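You operate a simulated robot arm through the tools that you are given. There is no shell and no other tool. Be economical: measure what you need, move in short steps, check, and stop when the job is done.

Carry out the task below with a simulated robot arm. There is one attempt and no reset: what you move stays moved.

Task
Dry the wet number pad in the spot dryer for the time on the card.
Fine: hood shut, hands and what they hold out, while the lamp is on; hood open at the end. Where these are worked on the way, their far stop is far enough and under half their travel is too little: dryer hood.

It is judged by the outcome, as a careful person would: the job done as asked, and still so three seconds after it is handed in. It fails if anything else is knocked over, pushed out of place, dropped, spilled or broken.

Robot
A 7-joint arm with a two-finger parallel gripper, fixed in place. Base frame: the origin is at the foot of the arm, x ahead of it, y to its left, z up; the work surface is at about z = 10. Readings come in mm, degrees, newtons and seconds.
With the tool pointing down near the work surface it reaches from about 220 to 580 mm from the base axis. Its first joint turns from -66.0 to 66.0 degrees. Payload 2.5 kg.
The TCP is the grasp point between the finger pads, 23 mm short of the fingertips. In the tool frame z runs along the fingers and y along their closing line. Largest opening 94 mm; finger width 38, thickness 10; the body of the gripper, 54 by 96 mm, starts 39 mm behind the TCP.
Orientation is that of the tool frame in the base frame, as [roll, pitch, yaw] about the fixed x, y, z axes, in that order (R = Rz(yaw) Ry(pitch) Rx(roll)). With the fingers straight down and closing along the base's y, the tool's x points along the base's -x, its y along +y and its z along -z.

Tools
- The arm moves only by the tool step_arm. Its argument "moves" is a list of rows, each a list of 7 numbers: the shift along the tool's x, y, z in mm, then the turn, a rotation vector about the tool's x, y, z in degrees, then the closure, from 0 (fully open) to 1 (shut). In form: [[x, y, z, rx, ry, rz, grip], ...]. A call has 1 to 12 rows; each row is the pose to reach, as a shift and turn from the pose commanded when the call began, along the tool's axes at that moment. Each row takes 0.2 s and may step no farther than 50 mm and 8.6 degrees from the row before; otherwise, or with a gripper value out of range, the whole call is refused. A pose out of reach is approached as far as the arm can. The call stops where the force on the tool passes 50 N (or 10 N more than at its start, if that is more) or the arm is blocked; 0.2 s more then pass. The fingers move at their own pace (about 108 mm/s each) and stop on an object; they squeeze with about 42 N. The grip force told is the motor's: it shows also when the fingers shut on nothing. Time passes only in rows, and 0.2 s behind the last, so rows that repeat a pose let the fingers close. The reply holds the time, the measured pose of the TCP, the force on the tool along the base axes, the opening and the grip force, in the units named above and with some noise, with the torque about the TCP (base axes, N m) and any sound that the robot's microphone picked up.
- Cameras (640 x 400 px; columns grow to the right, rows downward): "scene" is fixed at [121.9, -419.5, 528.4]; the picture's right is [0.76, -0.65, 0.00], its down [-0.47, -0.55, -0.69] and it looks along [0.45, 0.53, -0.72] (base axes); focal length 246 px, centre (320, 200). "wrist" rides on the gripper at [86, 16, -74] in the tool frame; the picture's right is [-0.18, 0.98, 0.00], its down [-0.58, -0.11, -0.81] and it looks along [-0.79, -0.15, 0.59] (tool axes); focal length 243 px, centre (320, 200). There is no depth. A picture from a camera that has moved, and an enlarged one, comes with that camera's place and axes in the base frame and with its lens.
- camera(camera): a new picture of that camera. It takes no simulated time.
- close_up(camera, box): a new picture of the part [left, top, right, bottom] of that camera's present view, enlarged. It takes no simulated time.
- close_job(): hands the job in; it is judged then, once.

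Go step by step. Nothing tells you positions but the pictures and the camera data: compare them with the known pose of the tool, close in by small moves and look again before you grip or let go. The budget is 120 turns and 64 pictures, counting those below and the enlarged ones. Unless the task says otherwise, let go and move clear before handing in, and close with one line.

The tools are called after ">>>" as a command line: name --pt "numbers of a row" for each row, then --argument value for the rest, lists and objects as JSON in quotes. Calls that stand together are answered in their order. step_arm: Moves the arm, as the interface text tells. Its arguments: {"type":"object","properties":{"moves":{"type":"array"}},"required":["moves"]} The other tools are called the same way: camera (camera) takes a picture; close_up (camera, box) takes an enlarged picture of a part of a camera's view; close_job () hands the job in.

At the start:

```text
clock: 0.0
ee_pos: [389.7, -90.7, 310.0]
orientation: [-180.0, 0.0, 180.0]
ft_force: [-0.6, 0.2, 0.3]
moment: [0.0, -0.03, 0.01]
width: 94.0
grip_force: 0.0
```

scene: 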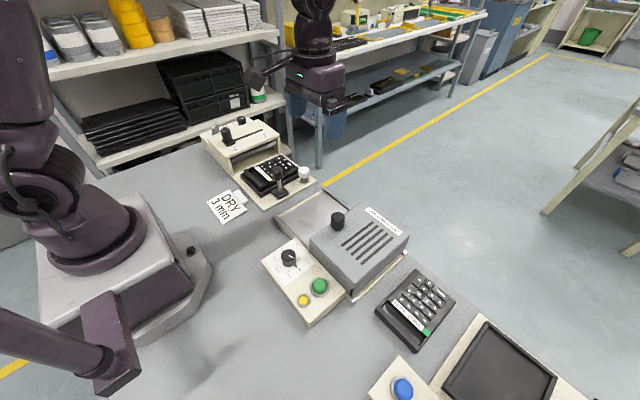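
wrist: 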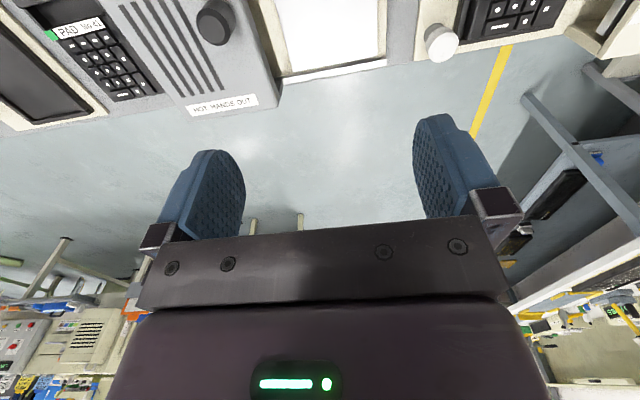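

I see a card, a dryer with a sliding hood and a dial, and two pads: one in a fixture at upper left and one on the table. I'll enlarge these first.

>>> close_up --camera "scene" --box '[190, 110, 330, 230]'

>>> close_up --camera "scene" --box '[250, 180, 420, 330]'

>>> close_up --camera "scene" --box '[350, 250, 600, 400]'

```text
3.33 times, centred on (260, 170) of scene
camera zoom: at [121.9, -419.5, 528.4], right [0.76, -0.65, 0.0], down [-0.47, -0.55, -0.69], along [0.45, 0.53, -0.72], focal length 821 px, centre (520, 300)
```

zoom: 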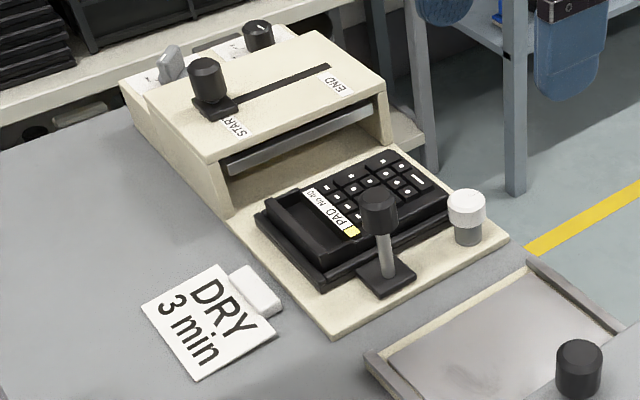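

```text
2.67 times, centred on (335, 255) of scene
camera zoom: at [121.9, -419.5, 528.4], right [0.76, -0.65, 0.0], down [-0.47, -0.55, -0.69], along [0.45, 0.53, -0.72], focal length 657 px, centre (280, 53)
```

zoom: 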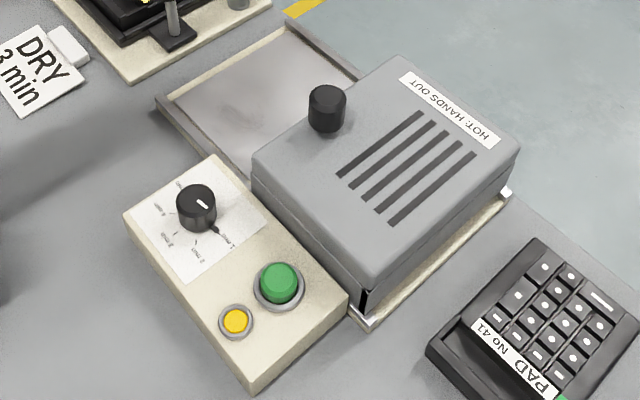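

```text
2.56 times, centred on (475, 325) of scene
camera zoom: at [121.9, -419.5, 528.4], right [0.76, -0.65, 0.0], down [-0.47, -0.55, -0.69], along [0.45, 0.53, -0.72], focal length 631 px, centre (-77, -120)
```

zoom: 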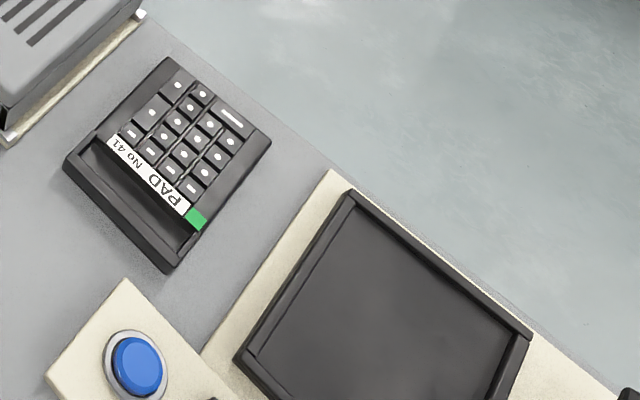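

Two pads: one clamped in a fixture with a yellow tag, one loose (No 41) with a green tag. I must find out which is wet, so I'll bring the wrist camera over to the clamped one.

>>> step_arm --pt "12 42 0 0 0 0 0" --pt "24 84 0 0 0 0 0" --pt "36 126 0 0 0 0 0" --pt "48 168 0 0 0 0 0" --pt "60 210 0 0 0 0 0" --pt "60 210 0 0 0 0 0"

>>> camera --camera "wrist"

>>> close_up --camera "scene" --box '[240, 145, 320, 215]'

>>> close_up --camera "scene" --box '[260, 235, 350, 325]'

```text
clock: 1.4
ee_pos: [328.5, 118.9, 310.3]
orientation: [-179.9, 0.0, -180.0]
ft_force: [0.2, -0.4, -0.5]
moment: [0.0, 0.01, -0.01]
width: 94.2
grip_force: 0.0
```

```text
58 pictures are left
camera wrist: at [242.0, 135.2, 385.5], right [0.18, 0.98, 0.0], down [0.58, -0.11, 0.81], along [0.79, -0.15, -0.59], focal length 243 px, centre (320, 200)
```

wrist: 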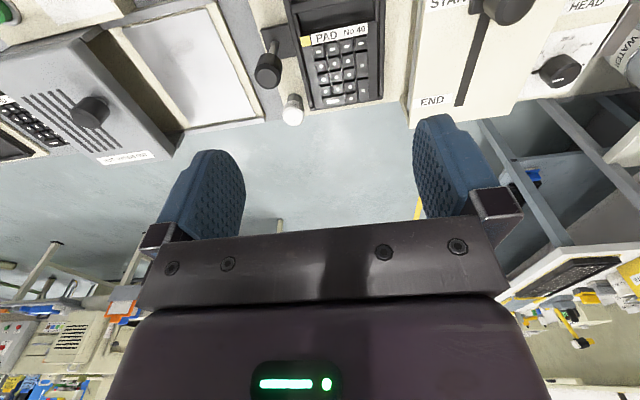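

```text
5.71 times, centred on (280, 180) of scene
camera zoom: at [122.0, -419.4, 528.4], right [0.76, -0.65, 0.0], down [-0.47, -0.55, -0.69], along [0.45, 0.53, -0.72], focal length 1408 px, centre (549, 314)
```

zoom: 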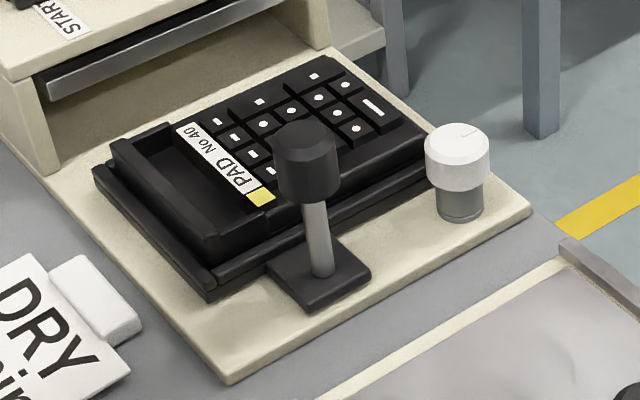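

```text
4.44 times, centred on (305, 280) of scene
camera zoom: at [122.0, -419.4, 528.4], right [0.76, -0.65, 0.0], down [-0.47, -0.55, -0.69], along [0.45, 0.53, -0.72], focal length 1095 px, centre (387, -156)
```

zoom: 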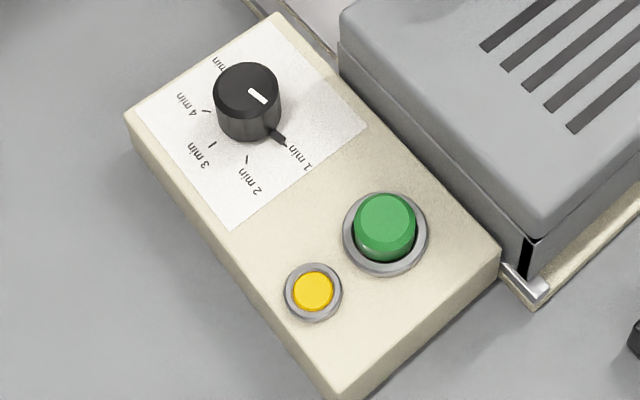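

The left fixture has labels I need to read, and I want a close look at both pads' surfaces.

>>> close_up --camera "wrist" --box '[400, 0, 640, 120]'

>>> close_up --camera "wrist" --box '[250, 0, 410, 130]'

>>> close_up --camera "scene" --box '[370, 260, 460, 355]'

>>> close_up --camera "scene" --box '[195, 110, 285, 165]'

```text
2.67 times, centred on (520, 60) of wrist
camera zoom: at [242.0, 135.2, 385.5], right [0.18, 0.98, 0.0], down [0.58, -0.11, 0.81], along [0.79, -0.15, -0.59], focal length 647 px, centre (-213, 573)
```

zoom: 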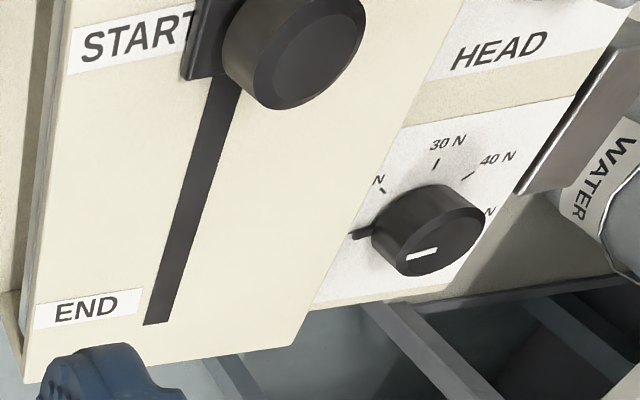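

```text
3.08 times, centred on (330, 65) of wrist
camera zoom: at [242.0, 135.2, 385.5], right [0.18, 0.98, 0.0], down [0.58, -0.11, 0.81], along [0.79, -0.15, -0.59], focal length 746 px, centre (289, 615)
```

zoom: 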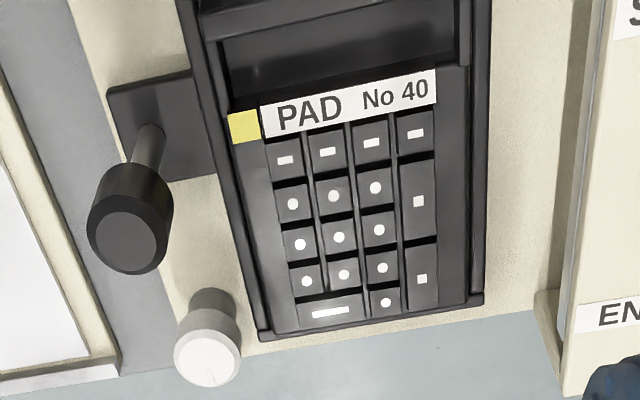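

```text
4.21 times, centred on (415, 308) of scene
camera zoom: at [122.0, -419.4, 528.4], right [0.76, -0.65, 0.0], down [-0.47, -0.55, -0.69], along [0.45, 0.53, -0.72], focal length 1038 px, centre (-80, -253)
```

zoom: 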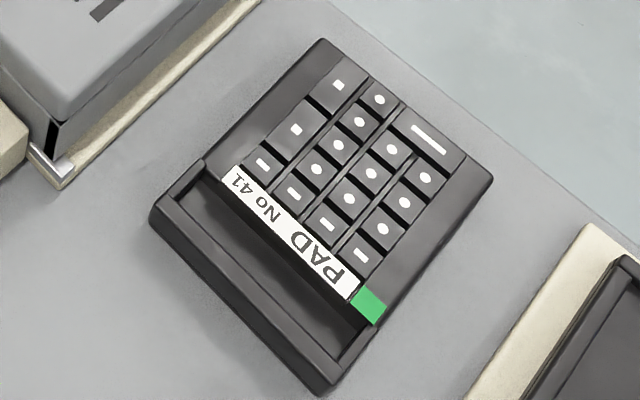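

```text
7.11 times, centred on (240, 138) of scene
camera zoom: at [122.0, -419.4, 528.4], right [0.76, -0.65, 0.0], down [-0.47, -0.55, -0.69], along [0.45, 0.53, -0.72], focal length 1752 px, centre (889, 644)
```

zoom: 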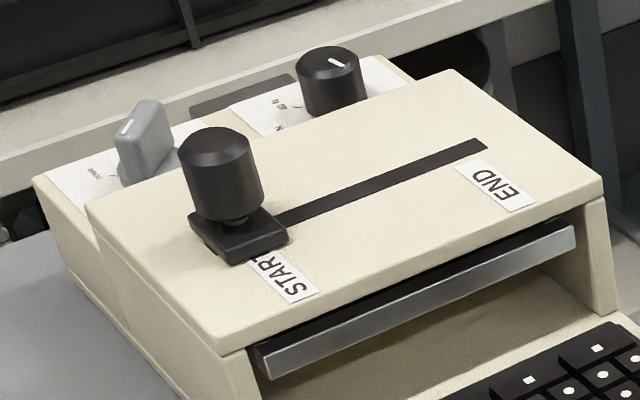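

The left fixture looks like a wet-scrub rig, holding pad 40. I'll look at pad 41 from the same wrist angle to compare wetness.

>>> step_arm --pt "0 -48 0 0 0 0 0" --pt "0 -96 0 0 0 0 0" --pt "0 -144 0 0 0 0 0" --pt "0 -192 0 0 0 0 0" --pt "0 -240 0 0 0 0 0" --pt "0 -288 0 0 0 0 0" --pt "0 -336 0 0 0 0 0" --pt "0 -384 0 0 0 0 0" --pt "0 -432 0 0 0 0 0" --pt "0 -480 0 0 0 0 0" --pt "0 -500 0 0 0 0 0"

>>> camera --camera "wrist"

>>> camera --camera "scene"

```text
clock: 3.8
ee_pos: [330.3, -381.7, 308.6]
orientation: [180.0, 0.0, -179.9]
ft_force: [0.7, -0.6, 0.2]
moment: [-0.04, 0.0, 0.06]
width: 93.9
grip_force: 0.0
```

```text
51 pictures are left
camera wrist: at [242.8, -365.2, 383.9], right [0.18, 0.98, 0.0], down [0.58, -0.11, 0.81], along [0.79, -0.15, -0.59], focal length 243 px, centre (320, 200)
```

wrist: 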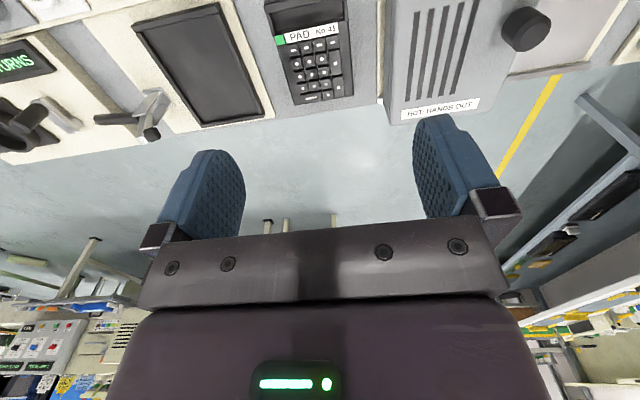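

```text
50 pictures are left
```

scene: 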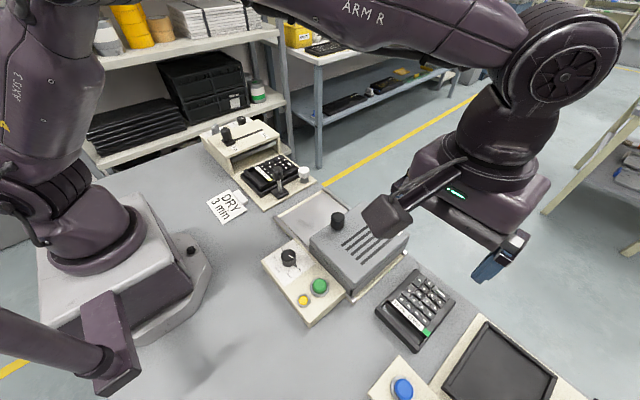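

>>> close_up --camera "wrist" --box '[250, 0, 370, 110]'

>>> close_up --camera "wrist" --box '[0, 0, 260, 160]'

```text
3.64 times, centred on (310, 55) of wrist
camera zoom: at [242.8, -365.2, 383.9], right [0.18, 0.98, 0.0], down [0.58, -0.11, 0.81], along [0.79, -0.15, -0.59], focal length 882 px, centre (356, 727)
```

zoom: 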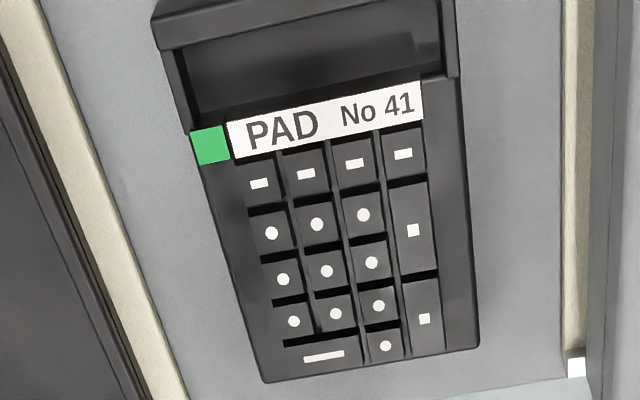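

```text
2.46 times, centred on (130, 80) of wrist
camera zoom: at [242.8, -365.2, 383.9], right [0.18, 0.98, 0.0], down [0.58, -0.11, 0.81], along [0.79, -0.15, -0.59], focal length 597 px, centre (788, 495)
```

zoom: 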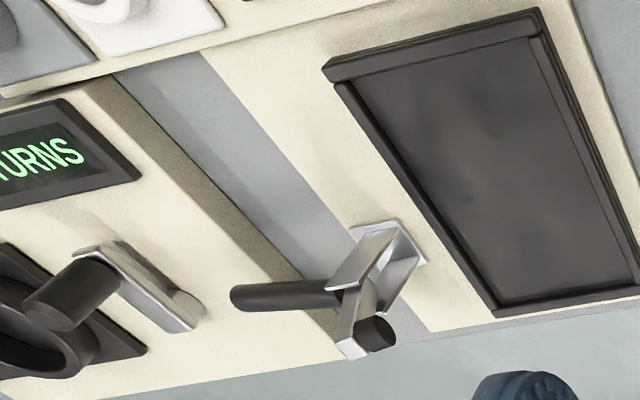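

The views so far don't settle it. I'll lower the camera for a close look at pad 41.

>>> step_arm --pt "0 0 45 0 0 0 0" --pt "0 0 90 0 0 0 0" --pt "0 0 125 0 0 0 0" --pt "0 0 125 0 0 0 0"

>>> close_up --camera "wrist" --box '[200, 0, 440, 150]'

>>> close_up --camera "scene" --box '[240, 145, 310, 205]'

```text
clock: 4.8
ee_pos: [328.4, -381.3, 184.8]
orientation: [180.0, 0.0, 179.9]
ft_force: [-0.4, -0.7, 0.7]
moment: [-0.01, -0.01, 0.0]
width: 93.9
grip_force: 0.1
```

```text
2.67 times, centred on (320, 75) of wrist
camera zoom: at [241.9, -364.8, 258.9], right [0.18, 0.98, 0.0], down [0.58, -0.11, 0.81], along [0.79, -0.15, -0.59], focal length 647 px, centre (320, 533)
```

zoom: 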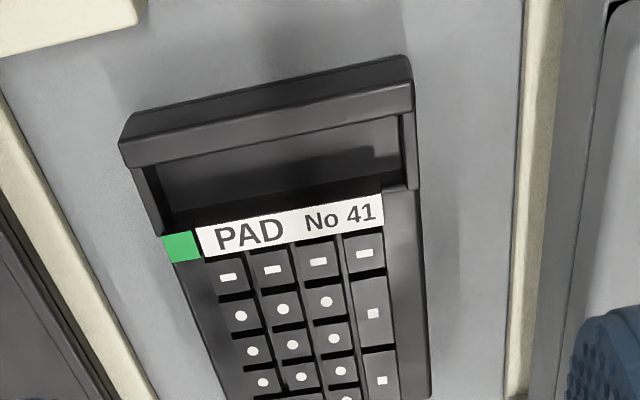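

```text
6.67 times, centred on (275, 175) of scene
camera zoom: at [121.9, -419.5, 528.4], right [0.76, -0.65, 0.0], down [-0.47, -0.55, -0.69], along [0.45, 0.53, -0.72], focal length 1643 px, centre (620, 367)
```

zoom: 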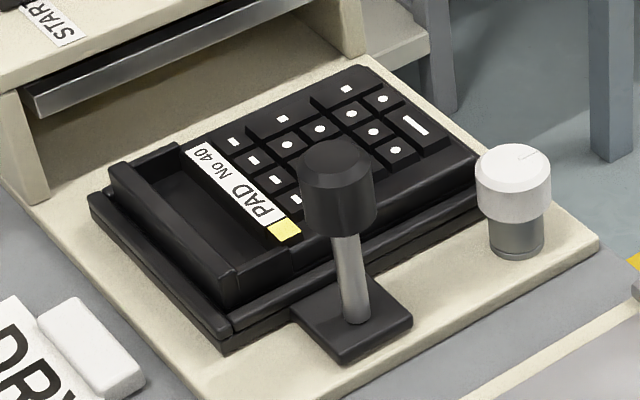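

Pad 41 shows no droplets. Now the same close view of pad 40.

>>> step_arm --pt "0 40 -25 0 0 0 0" --pt "0 85 -25 0 0 0 0" --pt "0 130 -25 0 0 0 0" --pt "0 178 -25 0 0 0 0" --pt "0 226 -25 0 0 0 0" --pt "0 274 -25 0 0 0 0" --pt "0 322 -25 0 0 0 0" --pt "0 370 -25 0 0 0 0" --pt "0 418 -25 0 0 0 0" --pt "-10 460 -25 0 0 0 0" --pt "-20 500 -25 0 0 0 0" --pt "-20 520 -10 0 0 0 0"

>>> camera --camera "wrist"

>>> close_up --camera "wrist" --box '[200, 0, 440, 150]'

```text
clock: 7.4
ee_pos: [348.2, 139.8, 195.0]
orientation: [180.0, 0.1, 179.9]
ft_force: [-0.6, -0.2, 0.1]
moment: [0.01, 0.05, 0.0]
width: 94.0
grip_force: 0.0
```

```text
45 pictures are left
camera wrist: at [261.6, 155.9, 270.0], right [0.18, 0.98, 0.0], down [0.58, -0.11, 0.81], along [0.79, -0.15, -0.59], focal length 243 px, centre (320, 200)
```

wrist: 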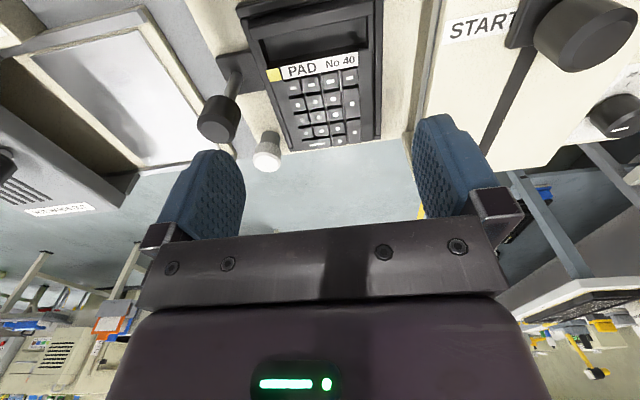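

```text
2.67 times, centred on (320, 75) of wrist
camera zoom: at [261.6, 155.9, 270.0], right [0.18, 0.98, 0.0], down [0.58, -0.11, 0.81], along [0.79, -0.15, -0.59], focal length 647 px, centre (320, 533)
```

zoom: 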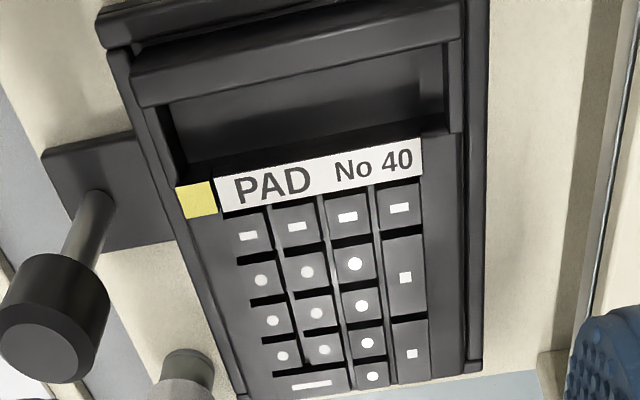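

I'll zoom tightly on pad 40's keys to look for moisture.

>>> close_up --camera "wrist" --box '[275, 65, 375, 150]'

>>> close_up --camera "scene" --box '[390, 270, 450, 330]'

```text
4.71 times, centred on (325, 108) of wrist
camera zoom: at [261.6, 155.9, 270.0], right [0.18, 0.98, 0.0], down [0.58, -0.11, 0.81], along [0.79, -0.15, -0.59], focal length 1142 px, centre (296, 635)
```

zoom: 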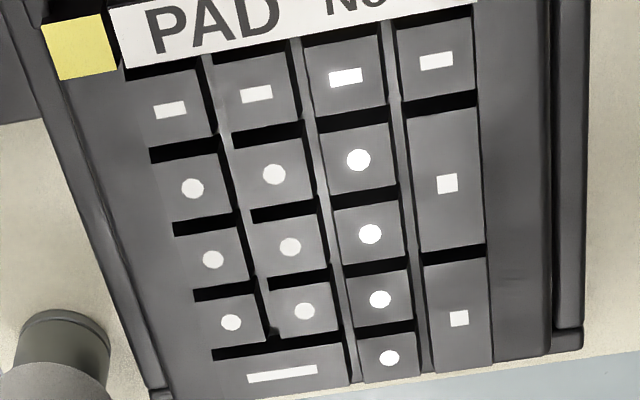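

```text
6.67 times, centred on (420, 300) of scene
camera zoom: at [121.9, -419.5, 528.4], right [0.76, -0.65, 0.0], down [-0.47, -0.55, -0.69], along [0.45, 0.53, -0.72], focal length 1643 px, centre (-347, -467)
```

zoom: 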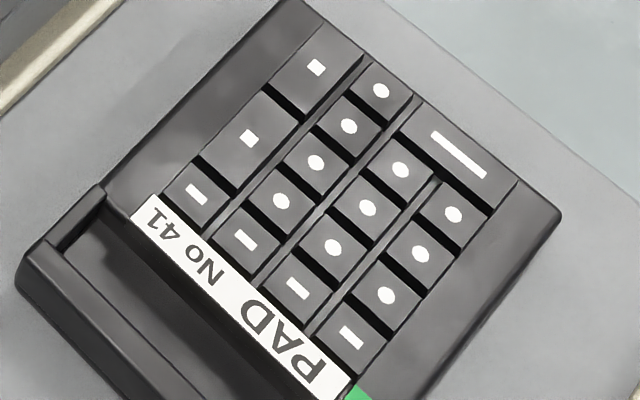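

No visible drops; wetness may show as gloss at a grazing angle. I'll take the same grazing wrist view of both pads, pad 40 first.

>>> step_arm --pt "35 0 20 0 0 0 0" --pt "70 0 50 0 0 0 0" --pt "90 0 60 0 0 0 0" --pt "90 0 60 0 0 0 0"

>>> camera --camera "wrist"

>>> close_up --camera "wrist" --box '[220, 60, 420, 190]'

```text
clock: 8.4
ee_pos: [259.7, 139.1, 134.3]
orientation: [180.0, 0.0, 180.0]
ft_force: [0.9, -0.2, 0.4]
moment: [0.02, -0.01, -0.02]
width: 93.9
grip_force: 0.0
```

```text
41 pictures are left
camera wrist: at [172.4, 155.7, 209.5], right [0.18, 0.98, 0.0], down [0.58, -0.11, 0.81], along [0.79, -0.15, -0.59], focal length 243 px, centre (320, 200)
```

wrist: 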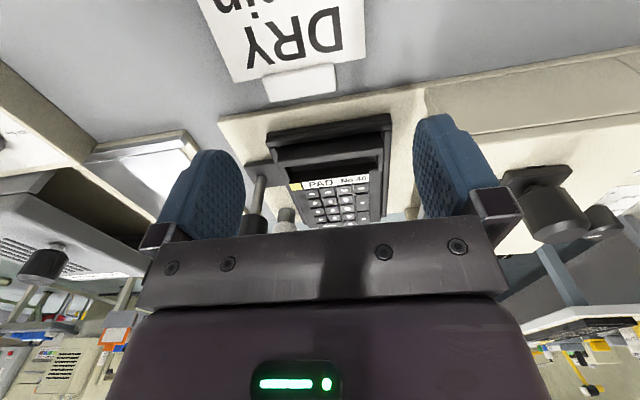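

```text
3.08 times, centred on (320, 125) of wrist
camera zoom: at [172.4, 155.7, 209.5], right [0.18, 0.98, 0.0], down [0.58, -0.11, 0.81], along [0.79, -0.15, -0.59], focal length 746 px, centre (320, 431)
```

zoom: 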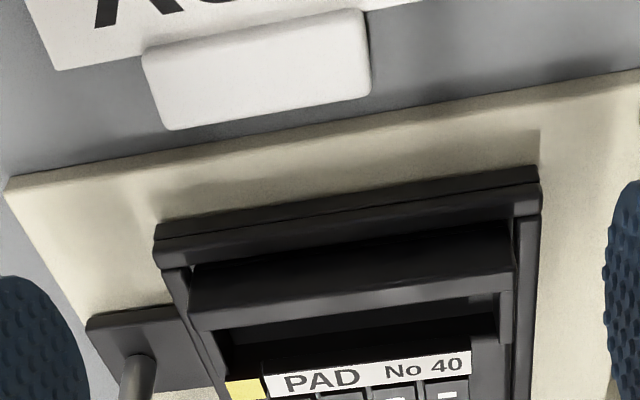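

Grazing isn't decisive. I'll put the camera at exactly the same relative pose over pad 41 as my earlier close pad-40 view, for a fair comparison of sheen.

>>> step_arm --pt "0 0 -45 0 0 0 0" --pt "-10 -44 -60 0 0 0 0" --pt "-17 -92 -60 0 0 0 0" --pt "-24 -140 -60 0 0 0 0" --pt "-31 -188 -60 0 0 0 0" --pt "-38 -236 -60 0 0 0 0" --pt "-45 -284 -60 0 0 0 0" --pt "-52 -333 -60 0 0 0 0" --pt "-59 -382 -60 0 0 0 0" --pt "-66 -431 -60 0 0 0 0" --pt "-73 -480 -60 0 0 0 0" --pt "-80 -528 -58 0 0 0 0"

>>> camera --camera "wrist"

>>> close_up --camera "wrist" --box '[275, 65, 375, 150]'

```text
clock: 11.0
ee_pos: [340.6, -390.5, 192.8]
orientation: [179.9, -0.2, -180.0]
ft_force: [-0.2, 0.3, -0.2]
moment: [-0.01, 0.01, 0.01]
width: 94.2
grip_force: 0.0
```

```text
39 pictures are left
camera wrist: at [253.5, -373.9, 268.5], right [0.18, 0.98, 0.0], down [0.58, -0.11, 0.81], along [0.79, -0.15, -0.59], focal length 243 px, centre (320, 200)
```

wrist: 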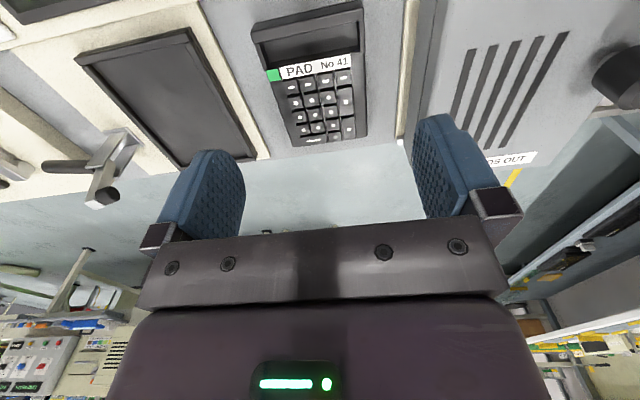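

```text
4.71 times, centred on (325, 108) of wrist
camera zoom: at [253.5, -373.9, 268.5], right [0.18, 0.98, 0.0], down [0.58, -0.11, 0.81], along [0.79, -0.15, -0.59], focal length 1142 px, centre (296, 635)
```

zoom: 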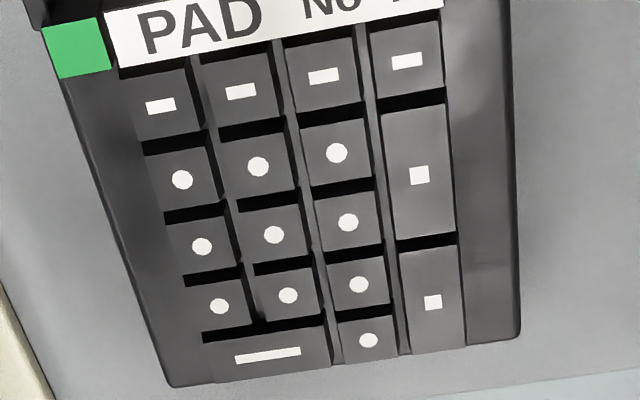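

In matched views pad 40's keys carry a sheen that pad 41's lack, and pad 40 sits in the wet-scrub bed by the WATER bottle, so I take pad 40 as the wet one. Next I'll study the dryer.

>>> step_arm --pt "8 45 -20 0 0 0 0" --pt "16 90 -40 0 0 0 0" --pt "24 135 -50 0 0 0 0" --pt "32 180 -50 0 0 0 0" --pt "40 225 -50 0 0 0 0" --pt "50 270 -50 0 0 0 0" --pt "50 318 -50 0 0 0 0" --pt "50 350 -50 0 0 0 0" --pt "50 350 -50 0 0 0 0"

>>> camera --camera "wrist"

>>> close_up --camera "wrist" --box '[0, 0, 320, 200]'

```text
clock: 13.0
ee_pos: [288.6, -38.2, 243.0]
orientation: [-179.9, 0.1, 179.9]
ft_force: [-0.1, -0.3, -0.6]
moment: [0.01, 0.0, -0.02]
width: 94.1
grip_force: 0.1
```

```text
37 pictures are left
camera wrist: at [201.5, -21.8, 318.7], right [0.18, 0.98, 0.0], down [0.58, -0.11, 0.81], along [0.79, -0.15, -0.59], focal length 243 px, centre (320, 200)
```

wrist: 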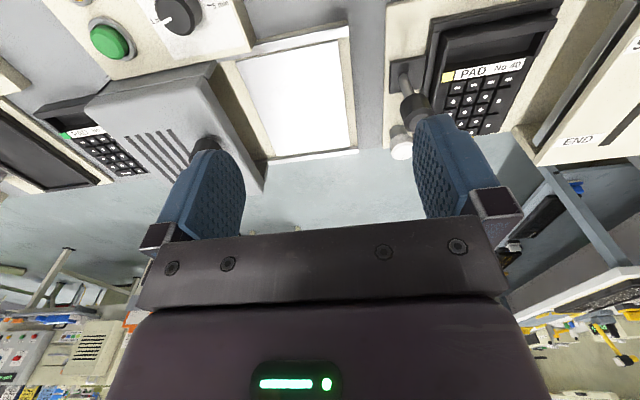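

```text
2.00 times, centred on (160, 100) of wrist
camera zoom: at [201.5, -21.8, 318.7], right [0.18, 0.98, 0.0], down [0.58, -0.11, 0.81], along [0.79, -0.15, -0.59], focal length 485 px, centre (640, 400)
```

zoom: 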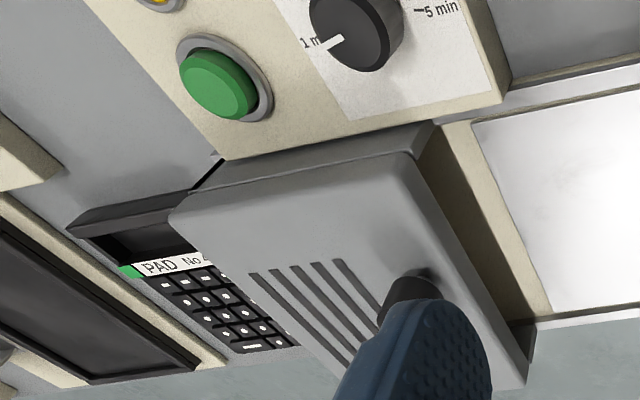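

The dryer's white tray (about x 314–472, y −145…−17) is exposed, and the hood slides +y over it from the right. Now I'll tilt the camera to look down at pad 40, its bed and the black lever next to it.

>>> step_arm --pt "-8 40 8 0 7.5 0 0" --pt "-16 80 20 0 15 0 0" --pt "-24 120 32 0 22.5 0 0" --pt "-32 160 44 0 30 0 0" --pt "-41 192 55 0 30 0 0" --pt "-41 192 55 0 30 0 0"

>>> camera --camera "wrist"

>>> close_up --camera "wrist" --box '[180, 20, 440, 230]'

```text
clock: 14.4
ee_pos: [331.2, 154.3, 187.0]
orientation: [179.9, -30.0, 180.0]
ft_force: [-0.3, 0.4, -0.3]
moment: [-0.01, 0.03, 0.0]
width: 93.8
grip_force: 0.1
```

```text
35 pictures are left
camera wrist: at [292.8, 169.9, 296.0], right [0.16, 0.98, -0.09], down [0.91, -0.11, 0.41], along [0.39, -0.15, -0.91], focal length 243 px, centre (320, 200)
```

wrist: 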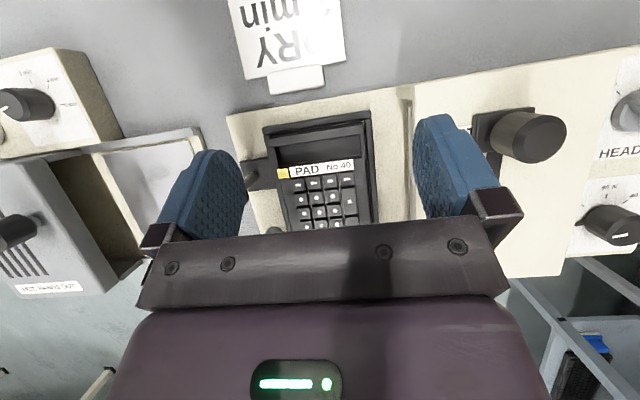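

```text
1.90 times, centred on (310, 125) of wrist
camera zoom: at [292.8, 169.9, 296.0], right [0.16, 0.98, -0.09], down [0.91, -0.11, 0.41], along [0.39, -0.15, -0.91], focal length 462 px, centre (339, 343)
```

zoom: 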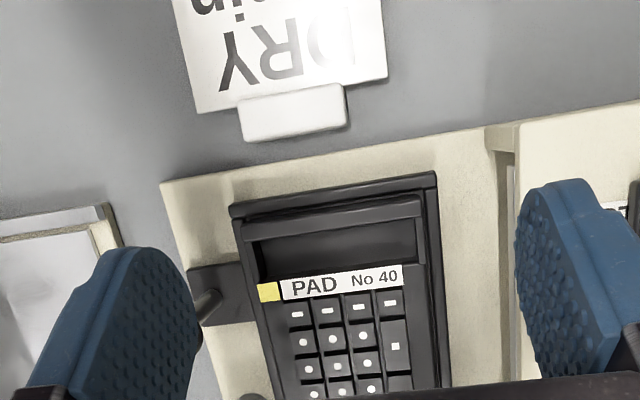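

Pad 40 seems about 92 mm wide, 131 long, top near z 50; the gripper opens 94, so I need detail. Zooming on the lever and pad edges.

>>> close_up --camera "wrist" --box '[235, 105, 395, 225]'

>>> close_up --camera "scene" --box '[260, 150, 320, 210]'

```text
3.33 times, centred on (315, 165) of wrist
camera zoom: at [292.8, 169.9, 296.0], right [0.16, 0.98, -0.09], down [0.91, -0.11, 0.41], along [0.39, -0.15, -0.91], focal length 809 px, centre (337, 317)
```

zoom: 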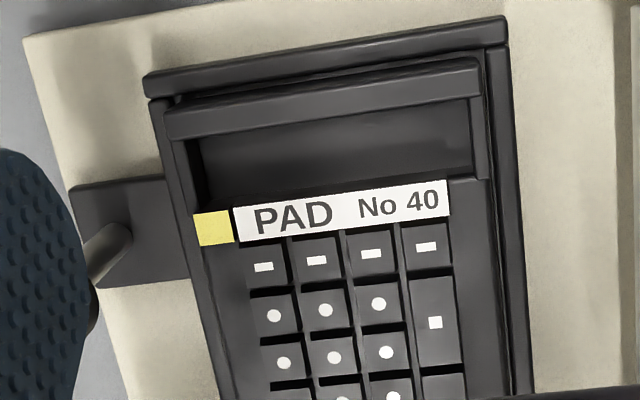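

```text
6.67 times, centred on (290, 180) of scene
camera zoom: at [122.0, -419.4, 528.4], right [0.76, -0.65, 0.0], down [-0.47, -0.55, -0.69], along [0.45, 0.53, -0.72], focal length 1643 px, centre (520, 333)
```

zoom: 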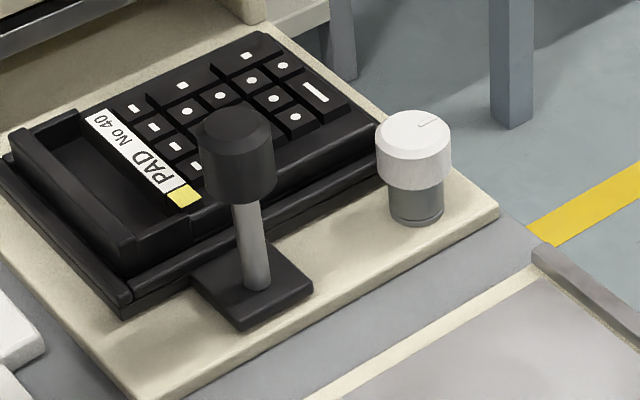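

The pad is too close to the maximum opening to grip across its width safely. Its near end has a raised bar (about 10 mm thick) with a recess behind it, a natural handle. I'll straighten up, then turn the gripper 90° to straddle that bar.

>>> step_arm --pt "8 0 -13 0 -7.5 0 0" --pt "16 0 -26 0 -15 0 0" --pt "24 0 -39 0 -22.5 0 0" --pt "30 0 -52 0 -30 0 0" --pt "30 0 -52 0 -30 0 0"

>>> step_arm --pt "0 -3 0 0 0 8.2 0" --pt "0 -6 0 0 0 16.4 0" --pt "0 -9 0 0 0 24.6 0" --pt "0 -12 0 0 0 32.8 0" --pt "0 -15 0 0 0 41 0" --pt "0 -18 0 0 0 49.2 0" --pt "0 -20 0 0 0 57.4 0" --pt "0 -20 0 0 0 65.6 0" --pt "0 -20 0 0 0 73.8 0" --pt "0 -20 0 0 0 82 0" --pt "0 -20 0 0 0 90 0" --pt "0 -20 0 0 0 90 0"

>>> camera --camera "wrist"

```text
clock: 15.6
ee_pos: [329.2, 154.8, 247.3]
orientation: [180.0, 0.1, -180.0]
ft_force: [-0.5, 0.5, 0.4]
moment: [0.02, -0.01, 0.02]
width: 93.8
grip_force: 0.1
```

```text
clock: 18.2
ee_pos: [330.9, 134.0, 247.1]
orientation: [-179.9, 0.1, 89.8]
ft_force: [-0.2, 0.0, 0.2]
moment: [-0.02, 0.01, -0.02]
width: 94.0
grip_force: 0.0
```

```text
31 pictures are left
camera wrist: at [346.3, 219.9, 322.9], right [0.98, -0.19, 0.0], down [-0.11, -0.58, 0.81], along [-0.15, -0.79, -0.59], focal length 243 px, centre (320, 200)
```

wrist: 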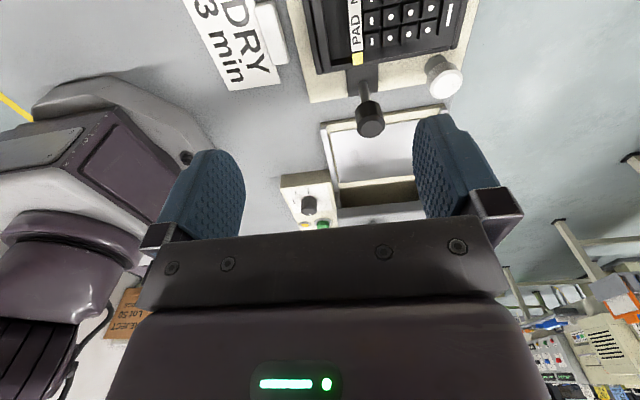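

Yaw 90° works. Lowering to just above the bar with the fingers partly closed to view the alignment.

>>> step_arm --pt "0 0 45 0 0 0 0.3" --pt "0 0 90 0 0 0 0.57" --pt "0 0 135 0 0 0 0.57" --pt "0 0 142 0 0 0 0.57" --pt "0 0 142 0 0 0 0.57"

>>> camera --camera "wrist"

>>> close_up --camera "scene" --box '[210, 100, 330, 220]'

```text
clock: 19.4
ee_pos: [330.7, 133.2, 105.0]
orientation: [179.9, -0.1, 90.0]
ft_force: [0.4, -1.2, -0.3]
moment: [0.02, -0.01, 0.0]
width: 40.1
grip_force: 0.1
```

```text
30 pictures are left
camera wrist: at [346.7, 220.1, 181.0], right [0.98, -0.18, 0.0], down [-0.11, -0.58, 0.81], along [-0.15, -0.79, -0.59], focal length 243 px, centre (320, 200)
```

wrist: 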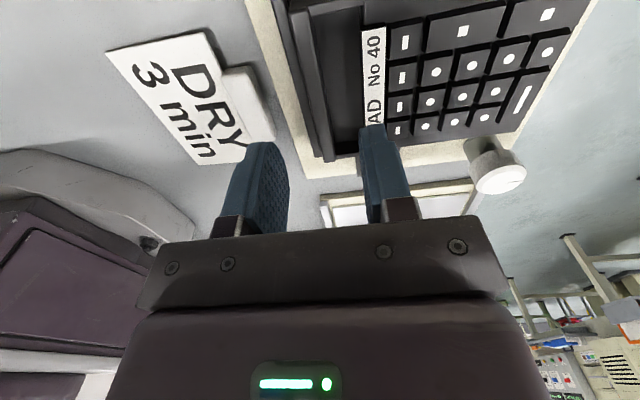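

```text
3.33 times, centred on (270, 160) of scene
camera zoom: at [121.9, -419.5, 528.4], right [0.76, -0.65, 0.0], down [-0.47, -0.55, -0.69], along [0.45, 0.53, -0.72], focal length 821 px, centre (487, 333)
```

zoom: 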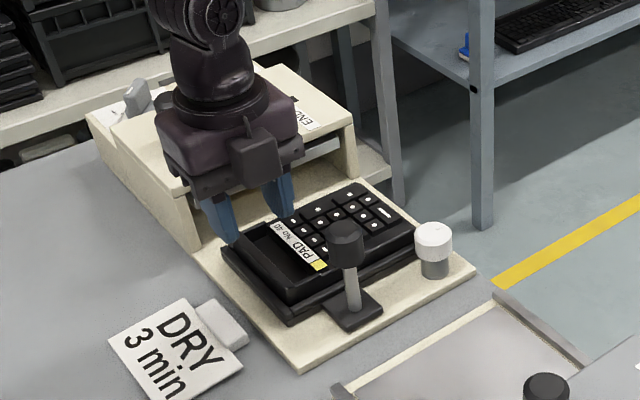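

>>> close_up --camera "wrist" --box '[230, 0, 430, 180]'

```text
2.22 times, centred on (330, 90) of wrist
camera zoom: at [346.7, 220.1, 181.0], right [0.98, -0.18, 0.0], down [-0.11, -0.58, 0.81], along [-0.15, -0.79, -0.59], focal length 539 px, centre (298, 444)
```

zoom: 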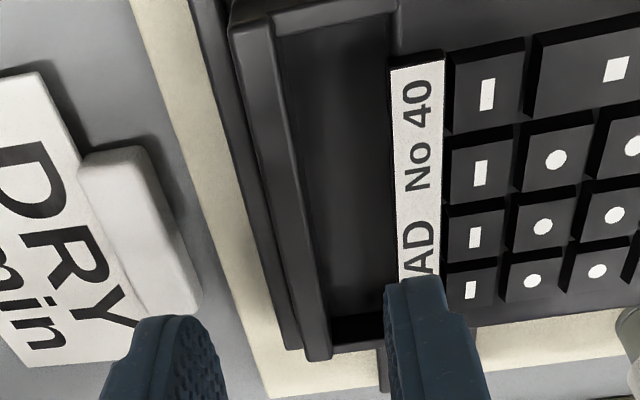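

The bar spans about x 327–334 and the recess runs to x ~358, so the TCP at x≈331 is aligned. Opening to ~24 mm and descending in small steps.

>>> step_arm --pt "0 0 0 0 0 0 0.745" --pt "0 0 10 0 0 0 0.745" --pt "0 0 20 0 0 0 0.745" --pt "0 0 25 0 0 0 0.745" --pt "0 0 25 0 0 0 0.745"

>>> camera --camera "wrist"

>>> close_up --camera "scene" --box '[240, 150, 300, 210]'

```text
clock: 20.6
ee_pos: [330.8, 132.5, 80.5]
orientation: [-179.9, 0.0, 90.1]
ft_force: [0.2, -0.9, -0.1]
moment: [-0.01, -0.01, 0.01]
width: 24.1
grip_force: 0.1
```

```text
27 pictures are left
camera wrist: at [346.0, 219.7, 156.1], right [0.98, -0.18, 0.0], down [-0.11, -0.58, 0.81], along [-0.15, -0.79, -0.59], focal length 243 px, centre (320, 200)
```

wrist: 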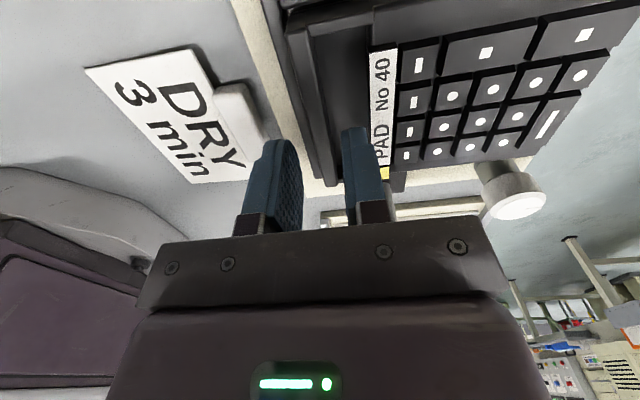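

```text
6.67 times, centred on (270, 180) of scene
camera zoom: at [121.9, -419.5, 528.4], right [0.76, -0.65, 0.0], down [-0.47, -0.55, -0.69], along [0.45, 0.53, -0.72], focal length 1643 px, centre (653, 333)
```

zoom: 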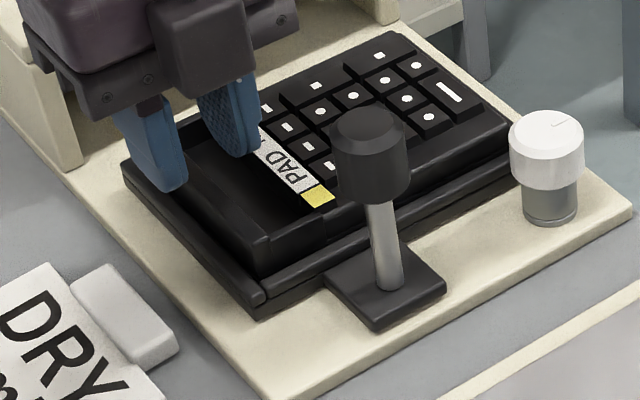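

Alignment looks right. Descending further in small steps, watching the force.

>>> step_arm --pt "0 0 4 0 0 0 0.745" --pt "0 0 8 0 0 0 0.745" --pt "0 0 12 0 0 0 0.745" --pt "0 0 15 0 0 0 0.745" --pt "0 0 15 0 0 0 0.745"

>>> close_up --camera "scene" --box '[240, 150, 300, 210]'

```text
clock: 21.8
ee_pos: [331.0, 132.9, 66.5]
orientation: [180.0, 0.0, 90.1]
ft_force: [0.2, 0.3, -0.2]
moment: [-0.01, -0.01, 0.04]
width: 23.9
grip_force: 0.0
```

```text
6.67 times, centred on (270, 180) of scene
camera zoom: at [121.9, -419.5, 528.4], right [0.76, -0.65, 0.0], down [-0.47, -0.55, -0.69], along [0.45, 0.53, -0.72], focal length 1643 px, centre (653, 333)
```

zoom: 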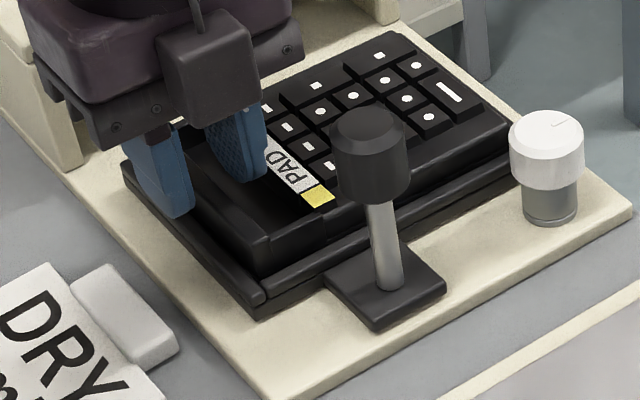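

No contact yet; a little deeper, then close.

>>> step_arm --pt "0 0 3 0 0 0 0.745" --pt "0 0 6 0 0 0 0.745" --pt "0 0 8 0 0 0 0.745" --pt "0 0 8 0 0 0 0.745"

```text
clock: 22.8
ee_pos: [329.9, 134.3, 57.9]
orientation: [-180.0, -0.1, 90.0]
ft_force: [0.8, -0.9, 0.3]
moment: [-0.02, 0.02, 0.03]
width: 24.1
grip_force: 0.0
```

>>> step_arm --pt "0 0 2 0 0 0 0.745" --pt "0 0 4 0 0 0 0.745" --pt "0 0 6 0 0 0 0.745" --pt "0 0 6 0 0 0 0.745"

>>> close_up --camera "scene" --box '[240, 150, 300, 210]'

```text
clock: 23.8
ee_pos: [330.6, 134.0, 52.3]
orientation: [180.0, 0.0, 90.0]
ft_force: [-0.3, 0.2, -0.1]
moment: [0.05, 0.02, 0.02]
width: 24.0
grip_force: 0.0
```

```text
6.67 times, centred on (270, 180) of scene
camera zoom: at [121.9, -419.5, 528.4], right [0.76, -0.65, 0.0], down [-0.47, -0.55, -0.69], along [0.45, 0.53, -0.72], focal length 1643 px, centre (653, 333)
```

zoom: 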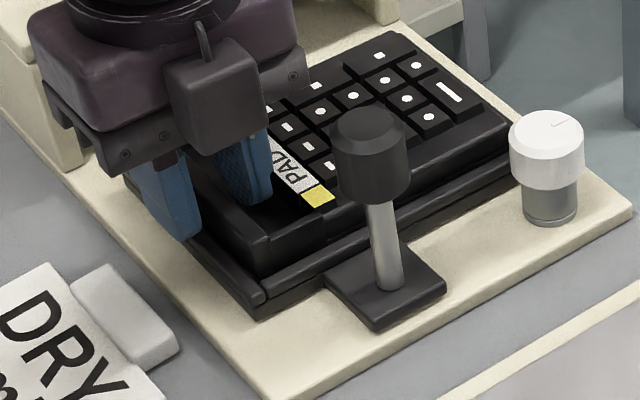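

Tips are well below the bar's top on both sides. Closing.

>>> step_arm --pt "0 0 0 0 0 0 1" --pt "0 0 0 0 0 0 1" --pt "0 0 0 0 0 0 1"

>>> close_up --camera "scene" --box '[240, 150, 300, 210]'

```text
clock: 24.6
ee_pos: [330.6, 133.9, 52.5]
orientation: [-180.0, 0.1, 90.0]
ft_force: [-0.2, 0.4, -0.3]
moment: [0.03, -0.03, 0.03]
width: 9.3
grip_force: 42.2
```

```text
6.67 times, centred on (270, 180) of scene
camera zoom: at [121.9, -419.5, 528.4], right [0.76, -0.65, 0.0], down [-0.47, -0.55, -0.69], along [0.45, 0.53, -0.72], focal length 1643 px, centre (653, 333)
```

zoom: 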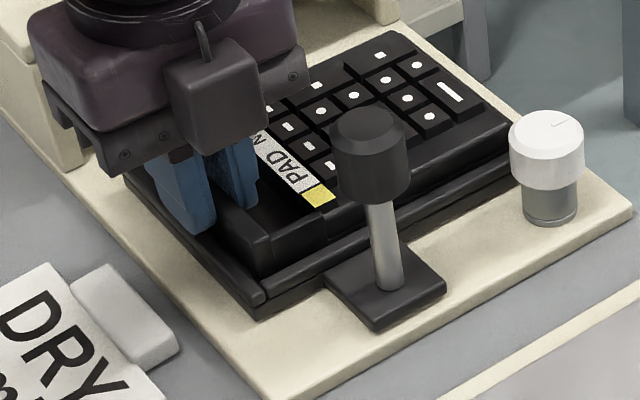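

Gripped the 9 mm bar. A small test lift will show whether the pad is clamped.

>>> step_arm --pt "0 0 -2 0 0 0 1" --pt "0 0 -5 0 0 0 1" --pt "0 0 -8 0 0 0 1" --pt "0 0 -8 0 0 0 1"

>>> close_up --camera "scene" --box '[240, 150, 310, 210]'

```text
clock: 25.6
ee_pos: [330.2, 133.2, 60.6]
orientation: [-179.9, 0.0, 90.0]
ft_force: [1.5, -0.2, -2.3]
moment: [0.0, 0.09, 0.0]
width: 9.0
grip_force: 42.0
```

```text
6.67 times, centred on (275, 180) of scene
camera zoom: at [122.0, -419.5, 528.4], right [0.76, -0.65, 0.0], down [-0.47, -0.55, -0.69], along [0.45, 0.53, -0.72], focal length 1643 px, centre (620, 333)
```

zoom: 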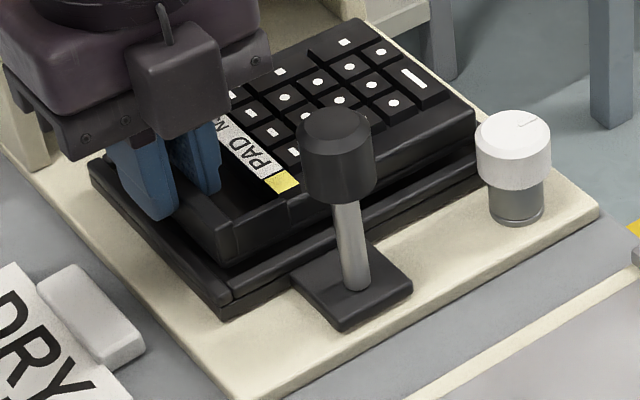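

The pad comes up freely and level. Lifting it clear of the lever and carrying it toward the tray.

>>> step_arm --pt "0 0 -25 0 0 0 1" --pt "0 0 -60 0 0 0 1" --pt "0 0 -95 0 0 0 1" --pt "0 0 -125 0 0 0 1" --pt "-25 0 -130 0 0 0 1" --pt "-60 0 -130 0 0 0 1" --pt "-95 0 -130 0 0 0 1" --pt "-130 0 -130 0 0 0 1" --pt "-165 0 -130 0 0 0 1" --pt "-195 0 -130 0 0 0 1" --pt "-213 0 -130 0 0 0 1" --pt "-213 0 -130 0 0 0 1"

>>> camera --camera "scene"

>>> camera --camera "wrist"

```text
clock: 28.2
ee_pos: [330.9, -80.1, 190.1]
orientation: [-180.0, 0.0, 90.0]
ft_force: [0.8, 0.7, -0.9]
moment: [-0.01, 0.1, 0.0]
width: 9.3
grip_force: 42.4
```

```text
21 pictures are left
```

scene: 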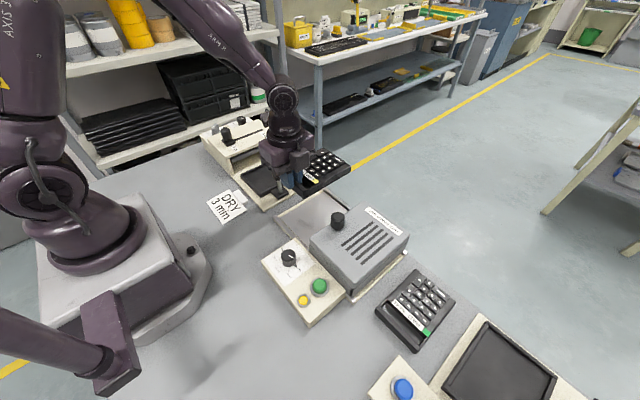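

```text
20 pictures are left
camera wrist: at [346.4, 6.3, 265.2], right [0.98, -0.18, 0.0], down [-0.11, -0.58, 0.81], along [-0.15, -0.79, -0.59], focal length 243 px, centre (320, 200)
```

wrist: 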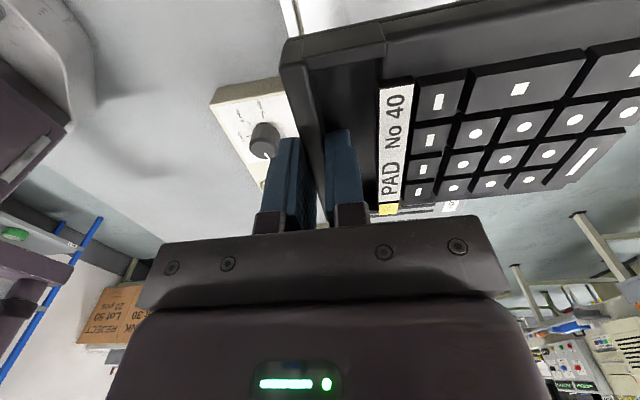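

Pad 40 hangs above the tray. Lowering to just above it and checking from the scene.

>>> step_arm --pt "0 0 30 0 0 0 1" --pt "0 0 60 0 0 0 1" --pt "0 0 90 0 0 0 1" --pt "0 0 115 0 0 0 1" --pt "0 0 115 0 0 0 1"

>>> close_up --camera "scene" --box '[255, 140, 415, 270]'

```text
clock: 29.4
ee_pos: [330.4, -79.7, 75.1]
orientation: [179.9, 0.0, 90.0]
ft_force: [0.0, 0.4, -2.1]
moment: [0.01, 0.12, -0.01]
width: 9.3
grip_force: 42.4
```

```text
3.08 times, centred on (335, 205) of scene
camera zoom: at [122.0, -419.5, 528.4], right [0.76, -0.65, 0.0], down [-0.47, -0.55, -0.69], along [0.45, 0.53, -0.72], focal length 758 px, centre (274, 185)
```

zoom: 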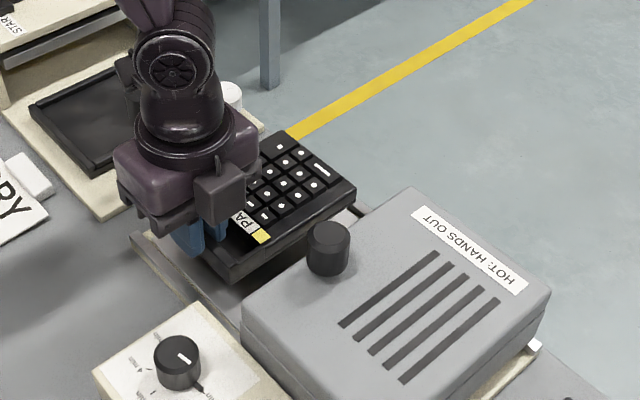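

It lines up with the tray. Lowering gently until contact.

>>> step_arm --pt "0 0 8 0 0 0 1" --pt "0 0 14 0 0 0 1" --pt "0 0 18 0 0 0 1" --pt "0 0 21 0 0 0 1" --pt "0 0 23 0 0 0 1" --pt "0 0 23 0 0 0 1"

>>> close_up --camera "scene" --box '[255, 150, 375, 250]'

```text
clock: 30.8
ee_pos: [329.6, -79.3, 50.7]
orientation: [179.9, 0.0, 90.0]
ft_force: [-1.2, 0.2, -0.6]
moment: [-0.01, 0.06, 0.0]
width: 9.4
grip_force: 42.0
```

```text
4.00 times, centred on (315, 200) of scene
camera zoom: at [122.0, -419.5, 528.4], right [0.76, -0.65, 0.0], down [-0.47, -0.55, -0.69], along [0.45, 0.53, -0.72], focal length 986 px, centre (340, 200)
```

zoom: 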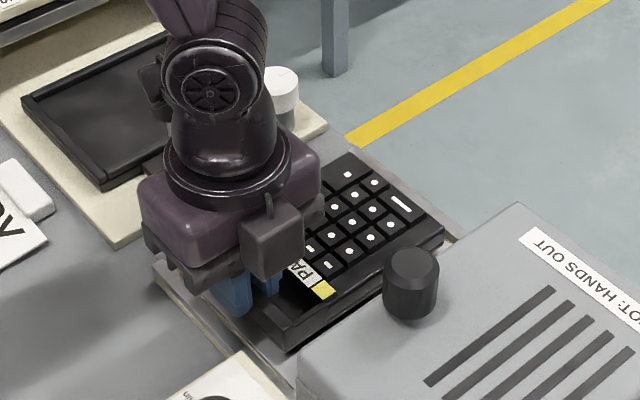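

>>> step_arm --pt "0 0 1 0 0 0 1" --pt "0 0 2 0 0 0 1" --pt "0 0 2 0 0 0 1"

```text
clock: 31.6
ee_pos: [329.3, -79.2, 50.0]
orientation: [-180.0, 0.0, 90.0]
ft_force: [-0.5, -0.1, -1.2]
moment: [-0.05, 0.12, -0.02]
width: 9.3
grip_force: 41.5
```

>>> step_arm --pt "0 0 1 0 0 0 1" --pt "0 0 2 0 0 0 1" --pt "0 0 3 0 0 0 1" --pt "0 0 3 0 0 0 1"

```text
clock: 32.6
ee_pos: [330.6, -79.3, 46.5]
orientation: [-180.0, 0.0, 90.0]
ft_force: [-0.3, 0.4, -1.0]
moment: [-0.05, 0.1, 0.01]
width: 9.1
grip_force: 42.1
```

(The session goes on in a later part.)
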